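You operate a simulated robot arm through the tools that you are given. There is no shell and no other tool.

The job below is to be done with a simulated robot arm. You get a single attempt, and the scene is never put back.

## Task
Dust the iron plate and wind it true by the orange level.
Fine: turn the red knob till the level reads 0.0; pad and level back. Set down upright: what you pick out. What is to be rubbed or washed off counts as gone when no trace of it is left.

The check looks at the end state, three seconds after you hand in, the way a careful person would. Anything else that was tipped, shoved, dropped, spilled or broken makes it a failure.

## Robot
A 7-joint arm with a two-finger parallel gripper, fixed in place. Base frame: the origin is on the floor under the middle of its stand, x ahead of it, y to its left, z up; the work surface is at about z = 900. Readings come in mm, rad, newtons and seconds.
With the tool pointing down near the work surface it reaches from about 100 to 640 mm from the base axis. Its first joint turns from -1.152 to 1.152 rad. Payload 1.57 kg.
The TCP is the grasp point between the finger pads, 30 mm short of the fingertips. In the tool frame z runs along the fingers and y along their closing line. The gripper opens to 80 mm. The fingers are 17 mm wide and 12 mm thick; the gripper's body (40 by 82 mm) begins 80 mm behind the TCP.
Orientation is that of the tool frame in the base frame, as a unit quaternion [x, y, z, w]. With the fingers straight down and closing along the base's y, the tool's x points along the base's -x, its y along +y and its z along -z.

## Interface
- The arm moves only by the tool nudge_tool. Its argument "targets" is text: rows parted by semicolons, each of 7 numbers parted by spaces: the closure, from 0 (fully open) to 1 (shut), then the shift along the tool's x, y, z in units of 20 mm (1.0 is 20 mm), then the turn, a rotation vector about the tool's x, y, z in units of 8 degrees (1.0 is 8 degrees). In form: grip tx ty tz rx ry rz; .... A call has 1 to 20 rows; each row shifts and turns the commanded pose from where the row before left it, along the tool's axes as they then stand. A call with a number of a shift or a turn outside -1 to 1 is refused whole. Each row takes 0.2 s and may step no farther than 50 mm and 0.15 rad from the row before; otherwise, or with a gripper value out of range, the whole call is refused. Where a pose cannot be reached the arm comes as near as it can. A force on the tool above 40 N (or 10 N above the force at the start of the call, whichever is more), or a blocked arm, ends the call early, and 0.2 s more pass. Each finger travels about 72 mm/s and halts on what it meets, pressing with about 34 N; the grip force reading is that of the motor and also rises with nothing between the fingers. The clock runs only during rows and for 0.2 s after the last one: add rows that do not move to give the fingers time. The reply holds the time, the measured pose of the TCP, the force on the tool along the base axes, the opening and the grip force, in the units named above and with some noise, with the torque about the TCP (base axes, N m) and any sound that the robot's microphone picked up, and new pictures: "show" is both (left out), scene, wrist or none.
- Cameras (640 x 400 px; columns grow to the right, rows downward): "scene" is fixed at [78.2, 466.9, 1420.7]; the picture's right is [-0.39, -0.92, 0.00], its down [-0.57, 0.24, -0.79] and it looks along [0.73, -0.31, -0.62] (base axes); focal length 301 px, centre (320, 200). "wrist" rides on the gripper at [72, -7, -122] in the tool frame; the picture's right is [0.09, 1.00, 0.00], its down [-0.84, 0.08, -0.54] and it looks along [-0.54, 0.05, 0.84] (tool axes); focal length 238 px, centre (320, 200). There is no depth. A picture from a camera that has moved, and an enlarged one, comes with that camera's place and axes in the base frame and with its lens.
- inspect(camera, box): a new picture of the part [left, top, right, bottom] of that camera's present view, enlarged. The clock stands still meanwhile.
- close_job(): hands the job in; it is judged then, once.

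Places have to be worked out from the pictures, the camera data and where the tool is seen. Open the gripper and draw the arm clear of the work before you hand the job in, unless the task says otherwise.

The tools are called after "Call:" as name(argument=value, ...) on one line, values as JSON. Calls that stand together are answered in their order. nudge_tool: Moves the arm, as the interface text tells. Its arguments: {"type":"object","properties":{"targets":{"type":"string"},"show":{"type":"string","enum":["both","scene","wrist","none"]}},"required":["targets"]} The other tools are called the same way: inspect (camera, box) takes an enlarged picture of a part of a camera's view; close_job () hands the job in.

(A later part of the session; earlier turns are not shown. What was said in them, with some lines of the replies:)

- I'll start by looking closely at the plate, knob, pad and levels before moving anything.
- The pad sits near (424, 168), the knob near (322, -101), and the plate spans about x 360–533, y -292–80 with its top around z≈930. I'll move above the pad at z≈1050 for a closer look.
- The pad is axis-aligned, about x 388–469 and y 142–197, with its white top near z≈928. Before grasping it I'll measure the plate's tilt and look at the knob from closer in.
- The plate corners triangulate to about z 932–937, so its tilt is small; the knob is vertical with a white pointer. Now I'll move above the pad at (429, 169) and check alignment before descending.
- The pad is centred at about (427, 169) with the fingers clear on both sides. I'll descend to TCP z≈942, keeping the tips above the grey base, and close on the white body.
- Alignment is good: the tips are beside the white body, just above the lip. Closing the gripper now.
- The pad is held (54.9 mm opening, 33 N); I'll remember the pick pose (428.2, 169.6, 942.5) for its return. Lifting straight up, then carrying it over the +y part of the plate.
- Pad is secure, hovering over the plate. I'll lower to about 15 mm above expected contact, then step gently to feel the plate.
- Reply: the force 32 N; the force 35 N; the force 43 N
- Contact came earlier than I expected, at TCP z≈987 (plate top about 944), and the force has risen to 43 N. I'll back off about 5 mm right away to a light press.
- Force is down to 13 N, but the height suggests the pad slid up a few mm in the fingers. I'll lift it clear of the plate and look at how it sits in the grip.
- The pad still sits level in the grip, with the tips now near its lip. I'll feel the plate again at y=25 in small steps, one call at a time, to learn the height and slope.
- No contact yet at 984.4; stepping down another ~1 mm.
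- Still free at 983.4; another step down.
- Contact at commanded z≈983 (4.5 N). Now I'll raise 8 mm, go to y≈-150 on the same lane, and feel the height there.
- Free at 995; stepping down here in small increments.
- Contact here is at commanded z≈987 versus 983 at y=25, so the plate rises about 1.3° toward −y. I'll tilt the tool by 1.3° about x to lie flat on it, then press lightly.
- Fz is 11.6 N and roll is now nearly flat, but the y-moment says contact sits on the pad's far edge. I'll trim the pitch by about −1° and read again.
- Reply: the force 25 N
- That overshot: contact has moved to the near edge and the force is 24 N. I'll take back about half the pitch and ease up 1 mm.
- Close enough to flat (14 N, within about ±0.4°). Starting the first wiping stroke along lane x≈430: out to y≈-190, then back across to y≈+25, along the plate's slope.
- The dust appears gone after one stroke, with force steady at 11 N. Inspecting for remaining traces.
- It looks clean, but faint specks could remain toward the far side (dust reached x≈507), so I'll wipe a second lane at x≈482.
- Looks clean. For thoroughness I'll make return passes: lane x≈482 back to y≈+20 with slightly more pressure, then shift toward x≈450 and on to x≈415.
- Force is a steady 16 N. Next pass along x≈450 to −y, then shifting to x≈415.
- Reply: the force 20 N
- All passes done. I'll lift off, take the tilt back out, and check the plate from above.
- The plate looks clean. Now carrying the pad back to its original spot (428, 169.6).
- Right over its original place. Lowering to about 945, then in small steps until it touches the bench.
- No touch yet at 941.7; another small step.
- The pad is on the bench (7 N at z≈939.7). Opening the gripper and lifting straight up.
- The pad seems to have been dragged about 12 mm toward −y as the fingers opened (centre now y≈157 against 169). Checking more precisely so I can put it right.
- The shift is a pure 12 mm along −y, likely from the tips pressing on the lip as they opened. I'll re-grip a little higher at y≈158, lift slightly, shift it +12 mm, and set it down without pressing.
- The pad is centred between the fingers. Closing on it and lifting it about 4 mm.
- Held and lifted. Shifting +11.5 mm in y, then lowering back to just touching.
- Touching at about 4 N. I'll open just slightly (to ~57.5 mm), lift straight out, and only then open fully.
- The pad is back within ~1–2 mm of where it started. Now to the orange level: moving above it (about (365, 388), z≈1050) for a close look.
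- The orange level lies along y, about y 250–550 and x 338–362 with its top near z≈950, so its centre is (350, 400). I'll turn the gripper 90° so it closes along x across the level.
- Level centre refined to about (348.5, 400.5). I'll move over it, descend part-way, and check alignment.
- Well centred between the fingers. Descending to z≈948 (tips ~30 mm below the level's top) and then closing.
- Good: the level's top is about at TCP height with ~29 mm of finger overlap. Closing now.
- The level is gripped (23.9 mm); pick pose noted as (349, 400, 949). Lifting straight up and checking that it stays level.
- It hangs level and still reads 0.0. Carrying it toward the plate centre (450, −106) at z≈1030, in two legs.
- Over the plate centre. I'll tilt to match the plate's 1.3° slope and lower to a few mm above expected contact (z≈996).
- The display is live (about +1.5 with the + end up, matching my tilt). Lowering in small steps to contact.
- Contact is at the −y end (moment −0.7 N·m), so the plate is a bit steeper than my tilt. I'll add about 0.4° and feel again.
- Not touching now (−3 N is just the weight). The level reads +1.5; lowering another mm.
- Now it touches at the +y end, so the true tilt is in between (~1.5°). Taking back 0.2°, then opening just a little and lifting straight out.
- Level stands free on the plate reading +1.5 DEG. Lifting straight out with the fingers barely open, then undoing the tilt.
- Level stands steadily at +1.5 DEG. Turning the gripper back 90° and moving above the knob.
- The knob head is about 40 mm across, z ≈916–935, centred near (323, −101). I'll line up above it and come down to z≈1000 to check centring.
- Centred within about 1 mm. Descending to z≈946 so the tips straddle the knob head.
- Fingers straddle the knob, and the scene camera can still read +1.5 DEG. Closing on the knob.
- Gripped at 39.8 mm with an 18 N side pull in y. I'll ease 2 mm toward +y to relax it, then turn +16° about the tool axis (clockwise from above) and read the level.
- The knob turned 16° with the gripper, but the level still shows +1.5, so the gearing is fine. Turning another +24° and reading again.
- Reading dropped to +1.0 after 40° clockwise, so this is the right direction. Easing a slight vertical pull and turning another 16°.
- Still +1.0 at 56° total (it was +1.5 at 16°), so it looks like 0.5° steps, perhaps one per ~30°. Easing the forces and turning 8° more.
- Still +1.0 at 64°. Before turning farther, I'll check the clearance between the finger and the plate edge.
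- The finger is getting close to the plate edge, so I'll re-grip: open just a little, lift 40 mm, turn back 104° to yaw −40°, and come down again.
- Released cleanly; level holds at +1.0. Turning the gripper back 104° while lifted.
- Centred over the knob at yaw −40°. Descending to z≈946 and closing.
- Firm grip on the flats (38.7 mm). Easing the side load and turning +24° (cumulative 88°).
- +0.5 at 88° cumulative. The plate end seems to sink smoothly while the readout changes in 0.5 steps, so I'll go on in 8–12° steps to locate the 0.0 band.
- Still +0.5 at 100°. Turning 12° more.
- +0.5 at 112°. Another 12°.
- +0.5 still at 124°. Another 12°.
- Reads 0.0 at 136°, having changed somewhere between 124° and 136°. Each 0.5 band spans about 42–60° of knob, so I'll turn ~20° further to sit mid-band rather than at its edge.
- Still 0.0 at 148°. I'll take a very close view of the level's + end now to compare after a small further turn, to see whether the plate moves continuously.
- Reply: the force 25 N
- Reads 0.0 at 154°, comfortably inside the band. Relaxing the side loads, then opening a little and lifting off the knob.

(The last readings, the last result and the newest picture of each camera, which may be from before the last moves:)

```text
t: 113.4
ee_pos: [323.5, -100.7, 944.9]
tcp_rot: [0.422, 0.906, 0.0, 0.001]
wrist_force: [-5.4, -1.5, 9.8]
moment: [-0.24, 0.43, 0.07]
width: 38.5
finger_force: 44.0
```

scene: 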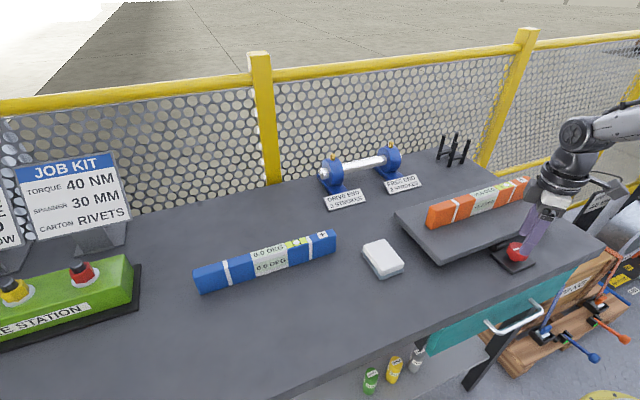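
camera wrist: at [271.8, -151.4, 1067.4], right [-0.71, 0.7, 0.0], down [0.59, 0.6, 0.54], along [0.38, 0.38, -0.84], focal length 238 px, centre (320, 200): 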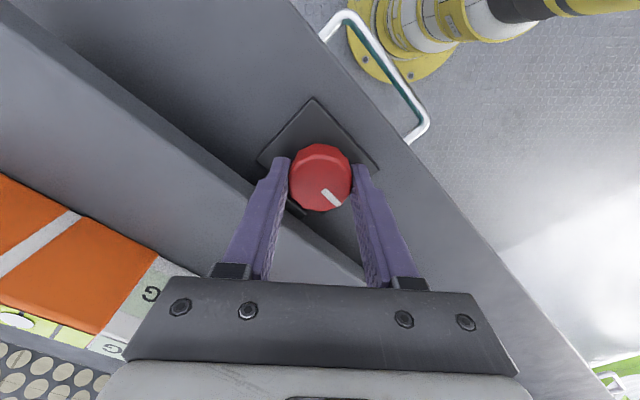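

Call:
nudge_tool(targets="0.47 0 0 -0.01 0 0 0;0.46 0 0 0 0 0 0;0.45 0 0 0 0 0 0;0.45 0 0 -0.4 0 0 0;0.45 0 0 -0.8 0 0 0;0.45 0 0 -0.8 0 0 0;0.45 0 0 -1 0 0 0;0.45 0 0 -1 0 0 0;0.45 0 0 0 0 0 0", show="both")

Call:
inspect(camera="scene", box=[460, 170, 520, 220])

Call:
inspect(camera="scene", box=[385, 150, 575, 285])

```text
t: 115.4
ee_pos: [324.2, -100.5, 1025.8]
tcp_rot: [0.422, 0.906, -0.001, 0.0]
wrist_force: [-0.4, 0.1, 0.9]
moment: [-0.02, 0.01, -0.01]
width: 44.0
finger_force: 0.0
camera wrist: at [271.9, -50.3, 1147.9], right [0.7, 0.71, 0.0], down [0.6, -0.59, 0.54], along [0.39, -0.38, -0.84], focal length 238 px, centre (320, 200)
```

scene: 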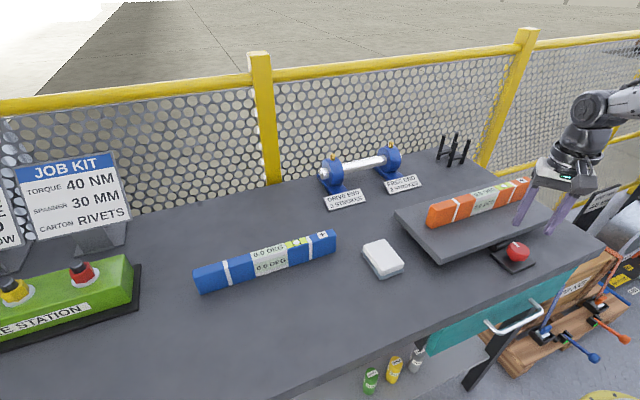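
wrist: 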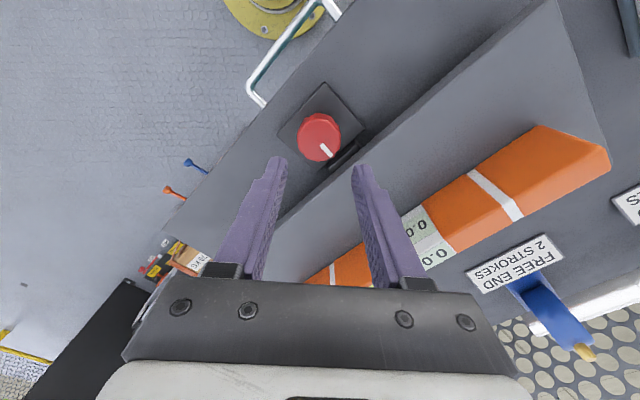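

```text
8.00 times, centred on (490, 195) of scene
camera zoom: at [78.2, 466.9, 1420.7], right [-0.39, -0.92, 0.0], down [-0.57, 0.24, -0.79], along [0.73, -0.31, -0.62], focal length 2405 px, centre (-1040, 240)
```

zoom: 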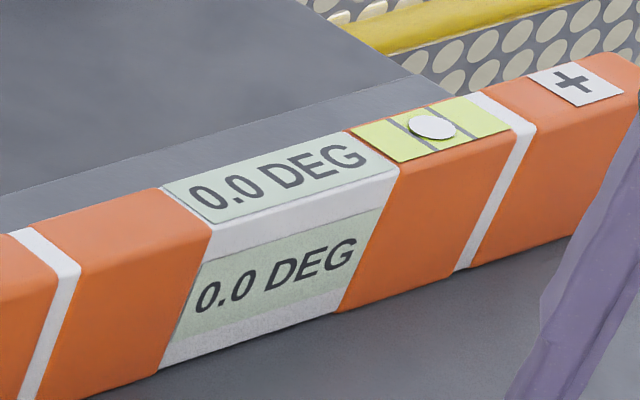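

```text
2.96 times, centred on (480, 218) of scene
camera zoom: at [78.2, 466.9, 1420.7], right [-0.39, -0.92, 0.0], down [-0.57, 0.24, -0.79], along [0.73, -0.31, -0.62], focal length 891 px, centre (-154, 148)
```

zoom: 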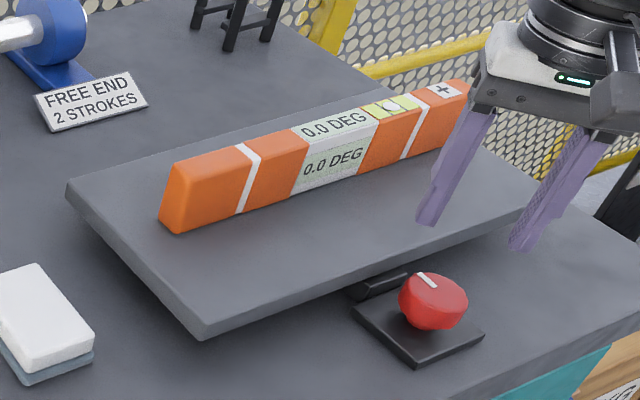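

The level holds at 0.0 with the knob released. Now to fetch the level: lifting to z≈1080 and turning the gripper −140° to close across it.

Call:
nudge_tool(targets="0.45 0 0 -0.9 0 0 0;0.45 0 0 -0.9 0 0 0;0.45 0 0 -0.9 0 0 0;0.45 0 0 0 0 0 -1;0.45 0 0 0 0 0 -1;0.45 0 0 0 0 0 -1;0.45 0 0 0 0 0 -1;0.45 0 0 0 0 0 -1;0.45 0 0 0 0 0 -1;0.45 0 0 0 0 0 -1;0.45 0 0 0 0 0 -1;0.45 0 0 0 0 0 -1;0.45 0 0 0 0 0 -1;0.45 0 0 0 0 0 -1;0.45 0 0 0 0 0 -1;0.45 0 0 0 0 0 -1;0.45 0 0 0 0 0 -1;0.45 0 0 0 0 0 -1;0.45 0 0 0 0 0 -1;0.45 0 0 0 0 0 -1", show="none")

```text
t: 119.6
ee_pos: [324.3, -101.3, 1082.1]
tcp_rot: [-0.684, 0.73, -0.001, 0.0]
wrist_force: [0.7, 1.1, 0.1]
moment: [-0.02, -0.01, 0.0]
width: 43.9
finger_force: 0.1
```

Call:
nudge_tool(targets="0.45 0 0 0 0 0 -0.49;0.4 0.026 -0.9 0 0 0 0;0.35 0.026 -0.9 0 0 0 0;0.3 0.026 -0.9 0 0 0 0;0.25 0.026 -0.9 0 0 0 0;0.25 0.026 -0.9 0 0 0 0;0.25 0.026 -0.9 0 0 0 0;0.25 0.026 -0.9 0 0 0 0;0.25 0 0 0 0 0 0", show="both")

Call:
inspect(camera="wrist", box=[220, 0, 420, 280])

```text
t: 121.6
ee_pos: [450.4, -104.7, 1080.9]
tcp_rot: [-0.706, 0.708, 0.001, 0.0]
wrist_force: [0.2, -0.4, 0.5]
moment: [-0.03, 0.0, -0.01]
width: 60.0
finger_force: 0.1
camera wrist: at [456.2, -178.2, 1201.8], right [-1.0, -0.09, 0.0], down [-0.08, 0.84, 0.54], along [-0.05, 0.54, -0.84], focal length 238 px, centre (320, 200)
```

scene: 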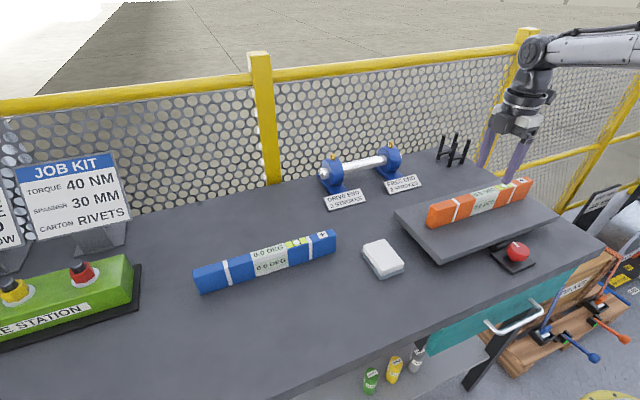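
wrist: 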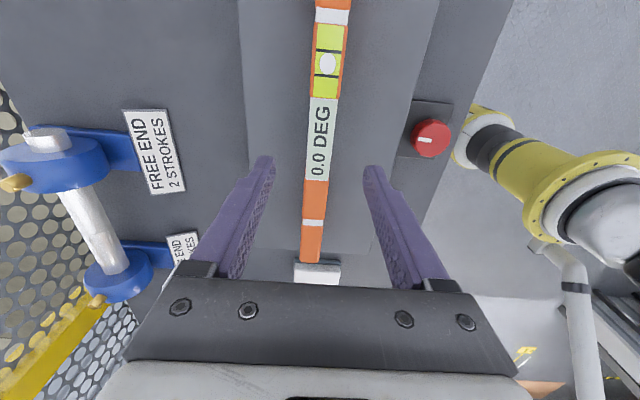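

```text
1.43 times, centred on (320, 140) of wrist
camera zoom: at [456.2, -178.2, 1201.8], right [-1.0, -0.09, 0.0], down [-0.08, 0.84, 0.54], along [-0.05, 0.54, -0.84], focal length 340 px, centre (320, 286)
```

zoom: 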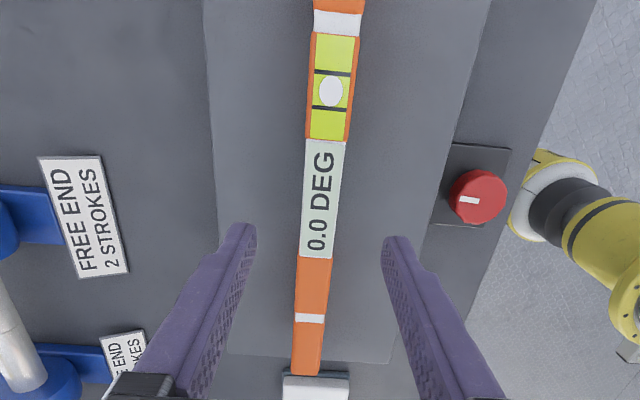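

Well aligned over the level, which still reads 0.0. Descending to z≈996 to grip it.

Call:
nudge_tool(targets="0.25 0 0 0.8 0 0 0;0.25 0 0 0.8 0 0 0;0.25 0 0 0.8 0 0 0;0.25 0 0 0.8 0 0 0;0.25 0 0 0.6 0 0 0;0.25 0 0 0.45 0 0 0;0.25 0 0 0 0 0 0", show="both")

```text
t: 123.2
ee_pos: [449.3, -104.0, 993.4]
tcp_rot: [-0.706, 0.708, 0.001, 0.0]
wrist_force: [-0.3, -0.2, -0.2]
moment: [0.01, 0.03, 0.0]
width: 60.0
finger_force: 0.0
camera wrist: at [455.4, -177.4, 1116.2], right [-1.0, -0.09, 0.0], down [-0.08, 0.84, 0.54], along [-0.05, 0.54, -0.84], focal length 238 px, centre (320, 200)
```

scene: 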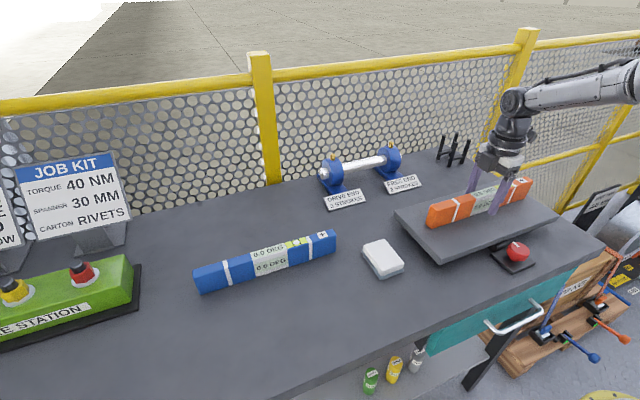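
wrist: 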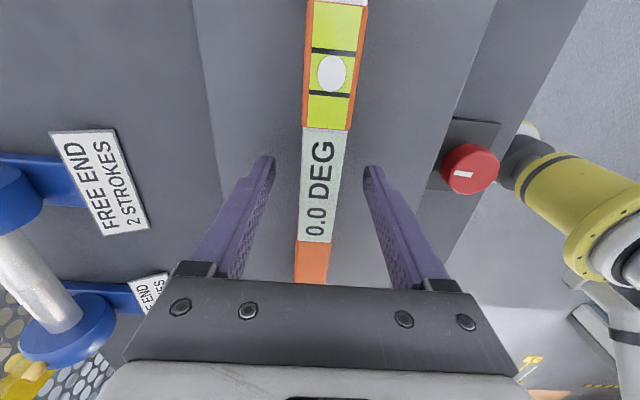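

Aligned; the TCP is ~2 mm toward +y of the earlier grip spot, so I'll correct that and then close.

Call:
nudge_tool(targets="0.25 0.08 0 -0.05 0 0 0;0.4 0 0 0 0 0 0;0.6 0 0 0 0 0 0;0.68 0 0 0 0 0 0;1 0 0 0 0 0 0;1 0 0 0 0 0 0;1 0 0 0 0 0 0", show="wrist")

```text
t: 124.8
ee_pos: [450.7, -106.3, 996.0]
tcp_rot: [-0.706, 0.708, -0.001, 0.001]
wrist_force: [0.0, -0.7, -0.5]
moment: [0.02, 0.02, 0.02]
width: 23.5
finger_force: 34.0
camera wrist: at [455.7, -179.0, 1117.9], right [-1.0, -0.09, 0.0], down [-0.08, 0.84, 0.54], along [-0.05, 0.54, -0.84], focal length 238 px, centre (320, 200)
```

wrist: 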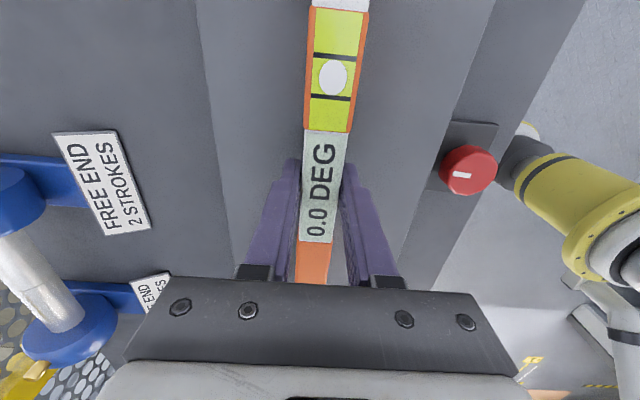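

Held (23.5 mm). Lifting straight up, watching the plate and level.

Call:
nudge_tool(targets="1 0 0 -0.2 0 0 0;1 0 0 -0.5 0 0 0;1 0 0 -0.8 0 0 0;1 0 0 -0.8 0 0 0;1 0 0 0 0 0 0", show="scene")

Call:
inspect(camera="scene", box=[390, 130, 570, 270])

```text
t: 126.0
ee_pos: [449.4, -106.3, 1043.6]
tcp_rot: [-0.706, 0.708, 0.0, 0.0]
wrist_force: [0.4, 0.9, -2.6]
moment: [0.01, 0.0, 0.01]
width: 23.8
finger_force: 33.9
```

scene: 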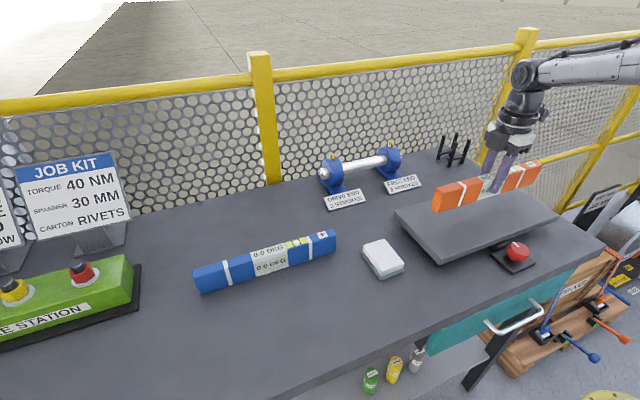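

```text
2.86 times, centred on (480, 200) of scene
camera zoom: at [78.2, 466.9, 1420.7], right [-0.39, -0.92, 0.0], down [-0.57, 0.24, -0.79], along [0.73, -0.31, -0.62], focal length 859 px, centre (-137, 200)
```

zoom: 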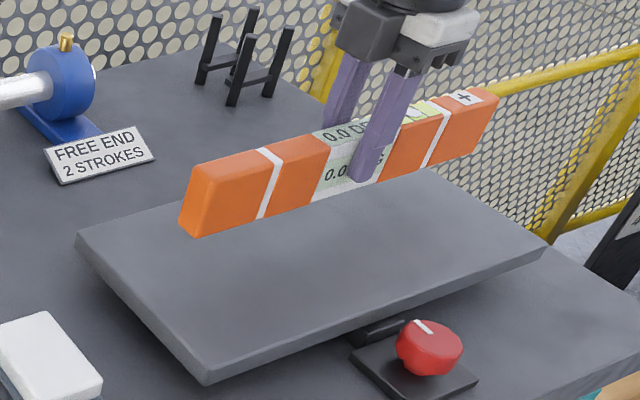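

Clear of the plate. Carrying the level back toward (349, 402) in two legs.

Call:
nudge_tool(targets="1 -0.5 0.1 0 0 0 0;1 -0.977 0.19 0 0 0 0;1 -0.977 0.19 0 0 0 0;1 -0.977 0.19 0 0 0 0;1 -0.977 0.19 0 0 0 0;1 -0.977 0.19 0 0 0 0;1 -0.977 0.19 0 0 0 0;1 -0.977 0.19 0 0 0 0;1 -0.977 0.19 0 0 0 0;1 -0.977 0.19 0 0 0 0;1 -0.977 0.19 0 0 0 0;1 -0.977 0.19 0 0 0 0;1 -0.977 0.19 0 0 0 0;1 -0.977 0.19 0 0 0 0;1 0 0 0 0 0 0", show="none")

```text
t: 129.2
ee_pos: [399.9, 156.5, 1043.3]
tcp_rot: [-0.707, 0.708, -0.002, 0.001]
wrist_force: [0.3, -0.4, -3.7]
moment: [0.0, -0.02, 0.02]
width: 23.9
finger_force: 34.2
```

Call:
nudge_tool(targets="1 -0.944 0.196 0 0 0 0;1 -0.944 0.196 0 0 0 0;1 -0.944 0.196 0 0 0 0;1 -0.944 0.196 0 0 0 0;1 -0.944 0.196 0 0 0 0;1 -0.944 0.196 0 0 0 0;1 -0.944 0.196 0 0 0 0;1 -0.944 0.196 0 0 0 0;1 -0.944 0.196 0 0 0 0;1 -0.944 0.196 0 0 0 0;1 -0.944 0.196 0 0 0 0;1 -0.944 0.196 0 0 0 0;1 -0.944 0.196 0 0 0 0;1 0 0 0 0 0 0;1 0 0 0 0 0 0", show="both")

```text
t: 132.4
ee_pos: [348.7, 402.4, 1041.4]
tcp_rot: [-0.707, 0.707, -0.001, 0.0]
wrist_force: [-1.1, 0.0, -2.9]
moment: [0.0, -0.01, -0.01]
width: 23.7
finger_force: 33.3
camera wrist: at [354.7, 330.4, 1163.4], right [-1.0, -0.09, 0.0], down [-0.08, 0.84, 0.54], along [-0.05, 0.54, -0.84], focal length 238 px, centre (320, 200)
```

scene: 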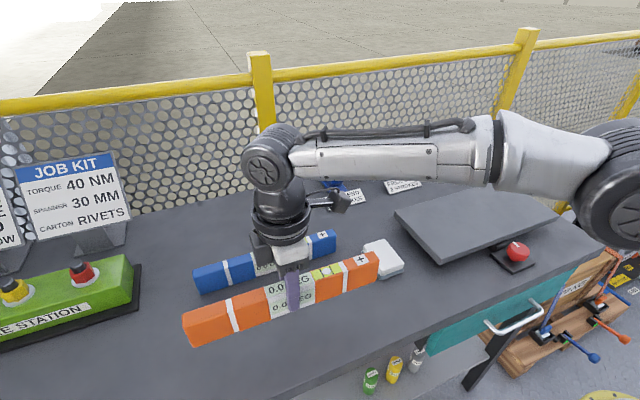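
wrist: 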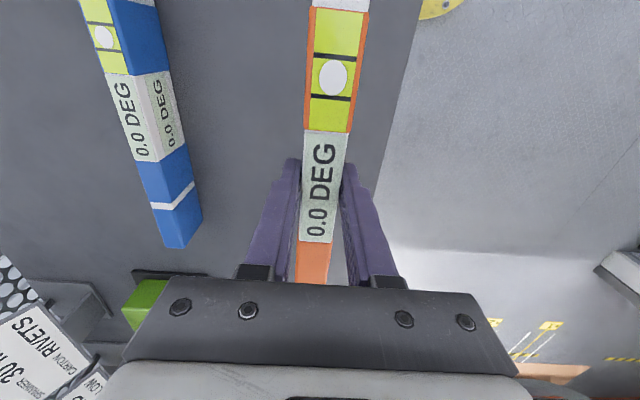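

The level is over its original place and reads 0.0. Lowering to about 954, then small steps to contact.

Call:
nudge_tool(targets="1 0 0 0.9 0 0 0;1 0 0 0.9 0 0 0;1 0 0 0.9 0 0 0;1 0 0 0.9 0 0 0;1 0 0 0.7 0 0 0;1 0 0 0 0 0 0", show="none")

```text
t: 133.8
ee_pos: [348.6, 404.2, 956.5]
tcp_rot: [-0.706, 0.708, 0.001, 0.0]
wrist_force: [-0.1, -0.2, -3.0]
moment: [-0.01, 0.01, 0.01]
width: 23.9
finger_force: 34.3
```

Call:
nudge_tool(targets="1 0.05 0 0.15 0 0 0;1 0 0 0 0 0 0", show="none")

```text
t: 134.4
ee_pos: [348.8, 403.3, 953.9]
tcp_rot: [-0.706, 0.708, 0.0, 0.0]
wrist_force: [0.8, -1.0, -2.7]
moment: [0.02, -0.02, -0.02]
width: 23.9
finger_force: 34.2
```

Call:
nudge_tool(targets="1 0.05 0 0.1 0 0 0;1 0 0 0 0 0 0", show="none")

```text
t: 135.0
ee_pos: [349.3, 403.1, 951.1]
tcp_rot: [-0.707, 0.708, 0.0, 0.001]
wrist_force: [0.6, -0.5, -3.1]
moment: [-0.02, 0.02, -0.03]
width: 23.7
finger_force: 34.0
```

Nearly down. Comparing against the original picture of the level's resting place before final contact.

Call:
inspect(camera="scene", box=[195, 275, 385, 380])

Call:
inspect(camera="scene", box=[180, 210, 420, 380])

```text
3.37 times, centred on (290, 328) of scene
camera zoom: at [78.2, 467.0, 1420.7], right [-0.39, -0.92, 0.0], down [-0.57, 0.24, -0.79], along [0.73, -0.31, -0.62], focal length 1013 px, centre (421, -230)
```

zoom: 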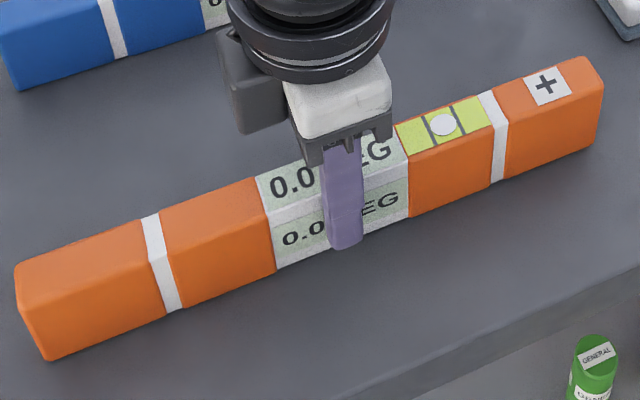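

```text
2.35 times, centred on (300, 295) of scene
camera zoom: at [78.2, 467.0, 1420.7], right [-0.39, -0.92, 0.0], down [-0.57, 0.24, -0.79], along [0.73, -0.31, -0.62], focal length 707 px, centre (367, -24)
```

zoom: 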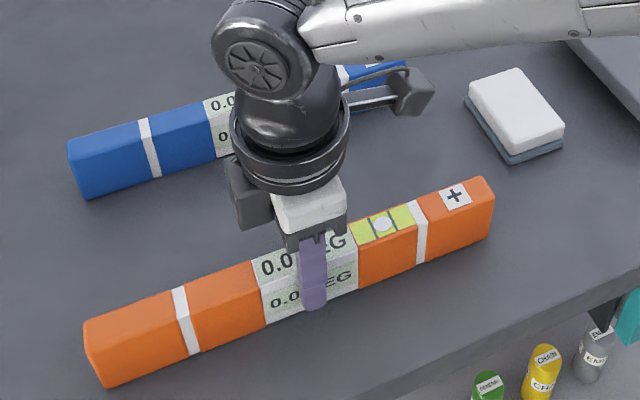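

Within about 1–2 mm of the original placement. A final 1 mm trim toward −y while lowering to contact.

Call:
nudge_tool(targets="1 0.06 -0.03 0.03 0 0 0;1 0 0 0.03 0 0 0;1 0 0 0 0 0 0", show="none")

```text
t: 135.8
ee_pos: [349.8, 399.7, 949.8]
tcp_rot: [-0.707, 0.708, -0.001, 0.001]
wrist_force: [-0.1, 0.7, -2.7]
moment: [-0.01, 0.0, 0.0]
width: 23.6
finger_force: 33.8
```

Call:
nudge_tool(targets="1 0 0 0.05 0 0 0;1 0 0 0 0 0 0", show="none")

```text
t: 136.4
ee_pos: [349.9, 399.6, 949.9]
tcp_rot: [-0.706, 0.708, -0.001, 0.001]
wrist_force: [-0.5, 1.4, 5.0]
moment: [-1.04, 0.14, -0.2]
width: 23.7
finger_force: 34.2
```

Contact made (slightly first at the − y end, within ~1 mm). Opening just a little and lifting straight out.

Call:
nudge_tool(targets="0.67 0 0 0 0 0 0;0.66 0 0 0 0 0 0;0.64 0 0 0 0 0 0;0.64 0 0 0 0 0 0;0.64 0 0 -0.3 0 0 0;0.64 0 0 -0.6 0 0 0;0.62 0 0 -0.8 0 0 0;0.6 0 0 -1 0 0 0;0.4 0 0 -1 0 0 0;0.2 0 0 -1 0 0 0;0 0 0 0 0 0 0", show="both")

Call:
inspect(camera="scene", box=[195, 275, 385, 380])

```text
t: 138.8
ee_pos: [347.4, 400.7, 1042.6]
tcp_rot: [-0.707, 0.707, 0.0, -0.001]
wrist_force: [-0.4, -0.3, -0.6]
moment: [0.0, -0.01, 0.04]
width: 80.1
finger_force: 0.1
camera wrist: at [353.8, 328.0, 1163.6], right [-1.0, -0.09, 0.0], down [-0.08, 0.84, 0.54], along [-0.05, 0.54, -0.84], focal length 238 px, centre (320, 200)
```

scene: 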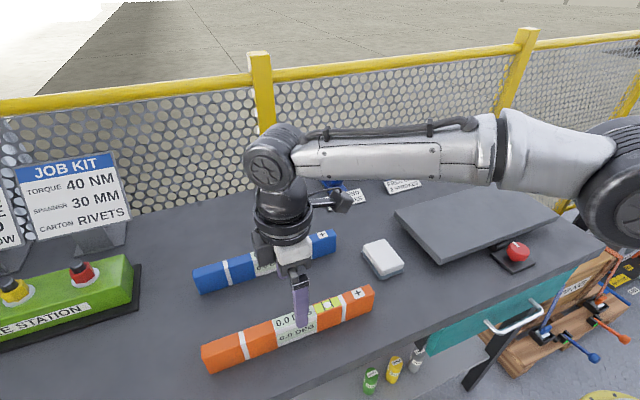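
wrist: 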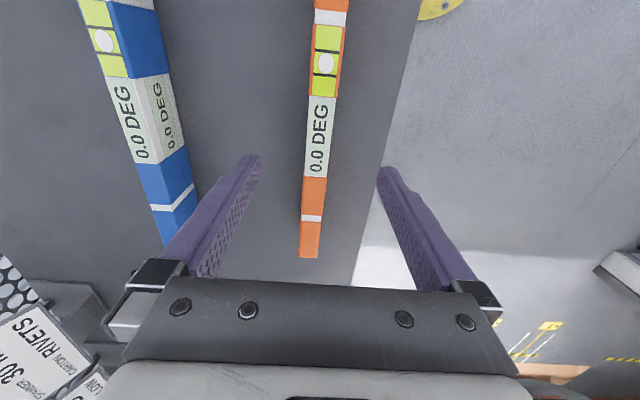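

```text
3.37 times, centred on (290, 328) of scene
camera zoom: at [78.2, 466.9, 1420.7], right [-0.39, -0.92, 0.0], down [-0.57, 0.24, -0.79], along [0.73, -0.31, -0.62], focal length 1013 px, centre (421, -230)
```

zoom: 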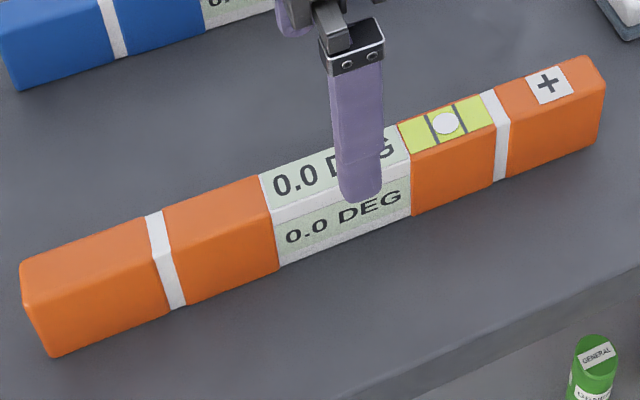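

The level is back within ~1 mm, upright and reading 0.0. I'll raise the arm, turn the gripper back, and go look closely at the plate for any leftover dust.

Call:
nudge_tool(targets="0 0 0 -1 0 0 0;0 0 0 -1 0 0 0;0 0 0 -1 0 0 0;0 0 0 0 0 0 0.9375;0 0 0 0 0 0 0.9375;0 0 0 0 0 0 0.9375;0 0 0 0 0 0 0.9375;0 0 0 0 0 0 0.9375;0 0 0 0 0 0 0.9375;0 0 0 0 0 0 0.9375;0 0 0 0 0 0 0.9375;0 0 0 0 0 0 0.9375;0 0 0 0 0 0 0.9375;0 0 0 0 0 0 0.9375;0 0 0 0 0 0 0.9375;0 0 -1 0 0 0 0;0 0 -1 0 0 0 0;0 0 -1 0 0 0 0;0 0 -1 0 0 0 0;0 0 -1 0 0 0 0", show="none")

Call:
nudge_tool(targets="0 0 -1 0 0 0 0;0 0 -1 0 0 0 0;0 0 -1 0 0 0 0;0 0 -1 0 0 0 0;0 0 -1 0 0 0 0;0 0 -1 0 0 0 0;0 0 -1 0 0 0 0;0 0 -1 0 0 0 0;0 0 -1 0 0 0 0;0 0 -1 0 0 0 0;0 0 -1 0 0 0 0;0 0 -1 0 0 0 0;0 0 -1 0 0 0 0;0 0 -1 0 0 0 0;0 0 -1 0 0 0 0;0 0 -1 0 0 0 0;0 0 -1 0 0 0 0;0 0 -1 0 0 0 0;0 0 -1 0 0 0 0;0 0 0 0 0 0 0", show="both")

```text
t: 143.0
ee_pos: [347.3, 299.9, 1102.4]
tcp_rot: [0.0, 1.0, 0.0, 0.001]
wrist_force: [0.4, -0.5, 0.5]
moment: [0.0, -0.01, 0.01]
width: 79.9
finger_force: 0.1
```

```text
t: 147.2
ee_pos: [347.7, -80.9, 1103.9]
tcp_rot: [0.001, 1.0, 0.0, 0.0]
wrist_force: [0.1, 0.1, 0.6]
moment: [0.0, -0.03, -0.02]
width: 79.9
finger_force: 0.0
camera wrist: at [274.8, -88.0, 1224.8], right [-0.09, 1.0, 0.0], down [0.84, 0.08, 0.54], along [0.54, 0.05, -0.84], focal length 238 px, centre (320, 200)
```

scene: 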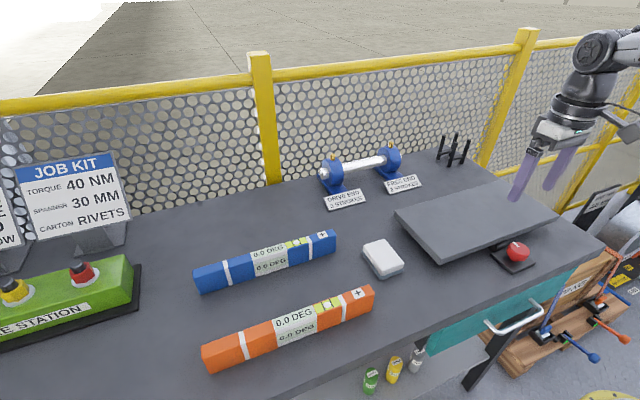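
wrist: 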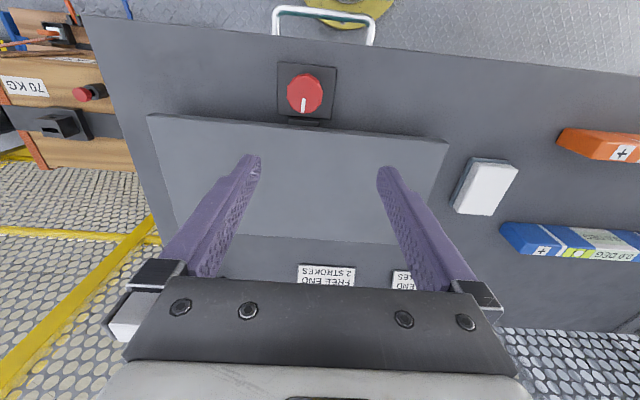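

Call:
inspect(camera="wrist", box=[240, 120, 400, 245])

Call:
inspect(camera="wrist", box=[145, 105, 265, 235])

Call:
inspect(camera="scene", box=[390, 175, 565, 270])

Call:
inspect(camera="scene", box=[180, 210, 420, 380])

```text
3.20 times, centred on (320, 182) of wrist
camera zoom: at [274.8, -88.0, 1224.8], right [-0.09, 1.0, 0.0], down [0.84, 0.08, 0.54], along [0.54, 0.05, -0.84], focal length 763 px, centre (320, 256)
```

zoom: 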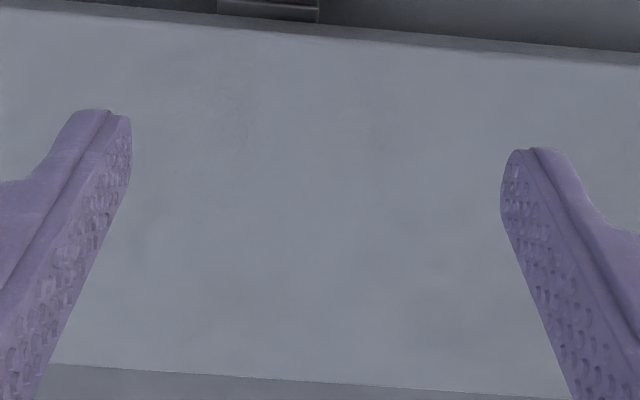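

```text
3.08 times, centred on (205, 170) of wrist
camera zoom: at [274.8, -88.0, 1224.8], right [-0.09, 1.0, 0.0], down [0.84, 0.08, 0.54], along [0.54, 0.05, -0.84], focal length 733 px, centre (674, 292)
```

zoom: 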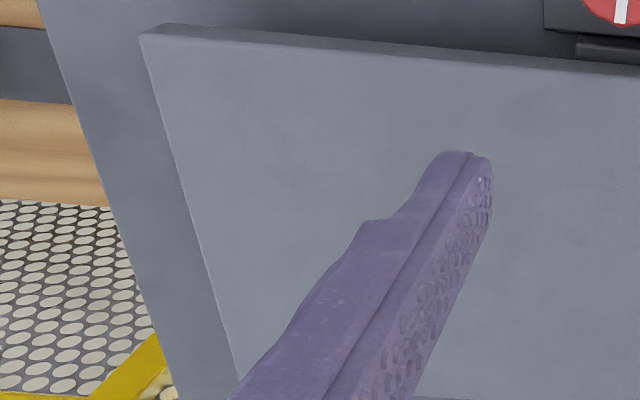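

```text
3.66 times, centred on (478, 222) of scene
camera zoom: at [78.2, 466.9, 1420.7], right [-0.39, -0.92, 0.0], down [-0.57, 0.24, -0.79], along [0.73, -0.31, -0.62], focal length 1099 px, centre (-256, 118)
```

zoom: 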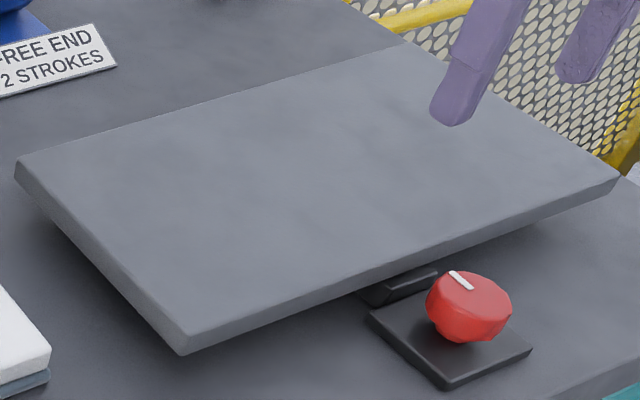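

```text
2.35 times, centred on (300, 295) of scene
camera zoom: at [78.2, 466.9, 1420.7], right [-0.39, -0.92, 0.0], down [-0.57, 0.24, -0.79], along [0.73, -0.31, -0.62], focal length 707 px, centre (367, -24)
```

zoom: 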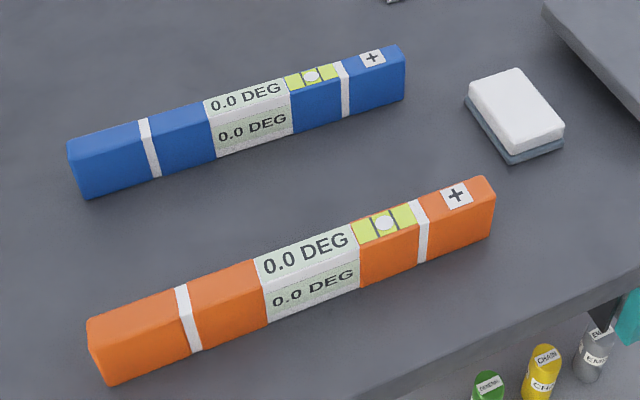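

Plate is clean, the level and pad are back in place, and both levels read 0.0. I'll draw the arm up and clear to its starting pose and take one final look.

Call:
nudge_tool(targets="0 0 0 -0.9 0 0 0;0 -0.39 0.9 -0.7 0 0 0;0 -0.39 0.9 -0.7 0 0 0;0 -0.39 0.9 -0.7 0 0 0;0 -0.39 0.9 -0.7 0 0 0;0 -0.39 0.9 -0.7 0 0 0;0 -0.39 0.9 0 0 0 0;0 0 0 0 0 0 0", show="both")

Call:
inspect(camera="wrist", box=[80, 0, 360, 200])

Call:
inspect(camera="scene", box=[340, 160, 580, 310])

```text
t: 149.0
ee_pos: [394.8, 27.5, 1191.5]
tcp_rot: [0.001, 1.0, 0.0, 0.0]
wrist_force: [0.0, -0.2, -0.2]
moment: [0.02, 0.0, 0.03]
width: 79.9
finger_force: 0.1
camera wrist: at [322.3, 19.8, 1312.7], right [-0.09, 1.0, 0.0], down [0.84, 0.08, 0.54], along [0.54, 0.05, -0.84], focal length 238 px, centre (320, 200)
```

scene: 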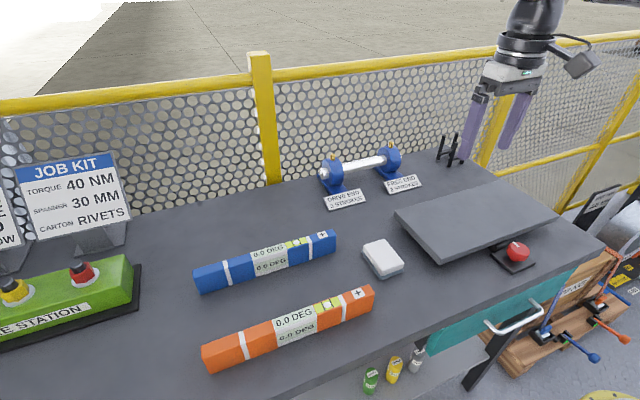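
wrist: 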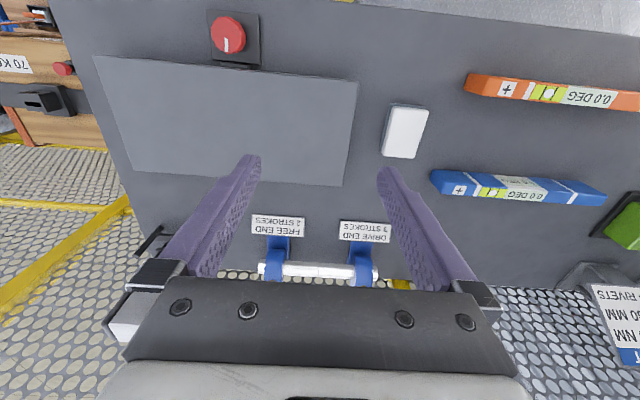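

```text
2.00 times, centred on (220, 100) of wrist
camera zoom: at [322.3, 19.8, 1312.7], right [-0.09, 1.0, 0.0], down [0.84, 0.08, 0.54], along [0.54, 0.05, -0.84], focal length 477 px, centre (520, 400)
```

zoom: 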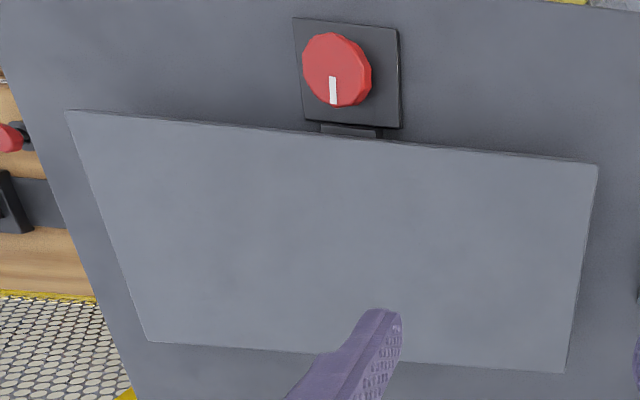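

```text
2.67 times, centred on (460, 235) of scene
camera zoom: at [78.2, 466.9, 1420.7], right [-0.39, -0.92, 0.0], down [-0.57, 0.24, -0.79], along [0.73, -0.31, -0.62], focal length 802 px, centre (-53, 107)
```

zoom: 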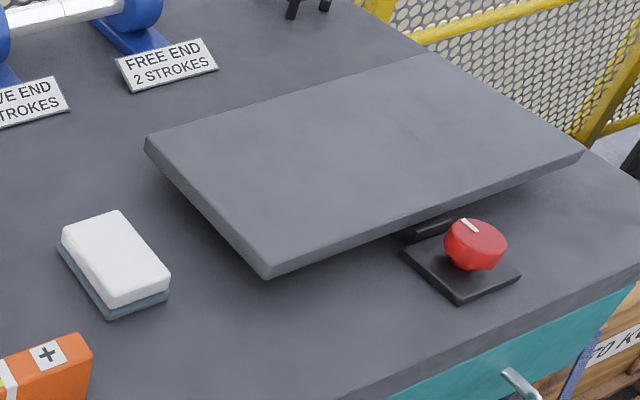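

Final views: plate spotless, knob set at the level's 0.0, pad and orange level upright in their original places, nothing else moved, gripper open and clear. Handing in.

Call:
close_job()

```text
The job is handed in.
```

The iron plate is dusted and wound true: the orange level read 0.0 on it after I let go of the knob. I've handed the job in, and no result came back.

- **Dusting:** I wiped the plate with the white pad in several overlapping passes. In the close-up views afterwards I could see no dust left.
- **Levelling:** The level first read +1.5 on the plate. I turned the red knob clockwise about 150° until it read 0.0. The display only changes in 0.5 steps, so I went on about 20–30° after it changed, to sit near the middle of the 0.0 range.
- **Pad:** It was dragged about 12 mm when I first released it, so I picked it up again. It is now within about 2 mm of where it started.
- **Orange level:** It is back upright within about 1 mm of its original place, and reads 0.0 on the bench.

When I first felt for the plate I pressed harder than intended, to about 43 N, and the pad slid a few millimetres up in the fingers. I saw no damage. As far as I could see, nothing else on the bench moved. The gripper is open and the arm is back at its starting pose.
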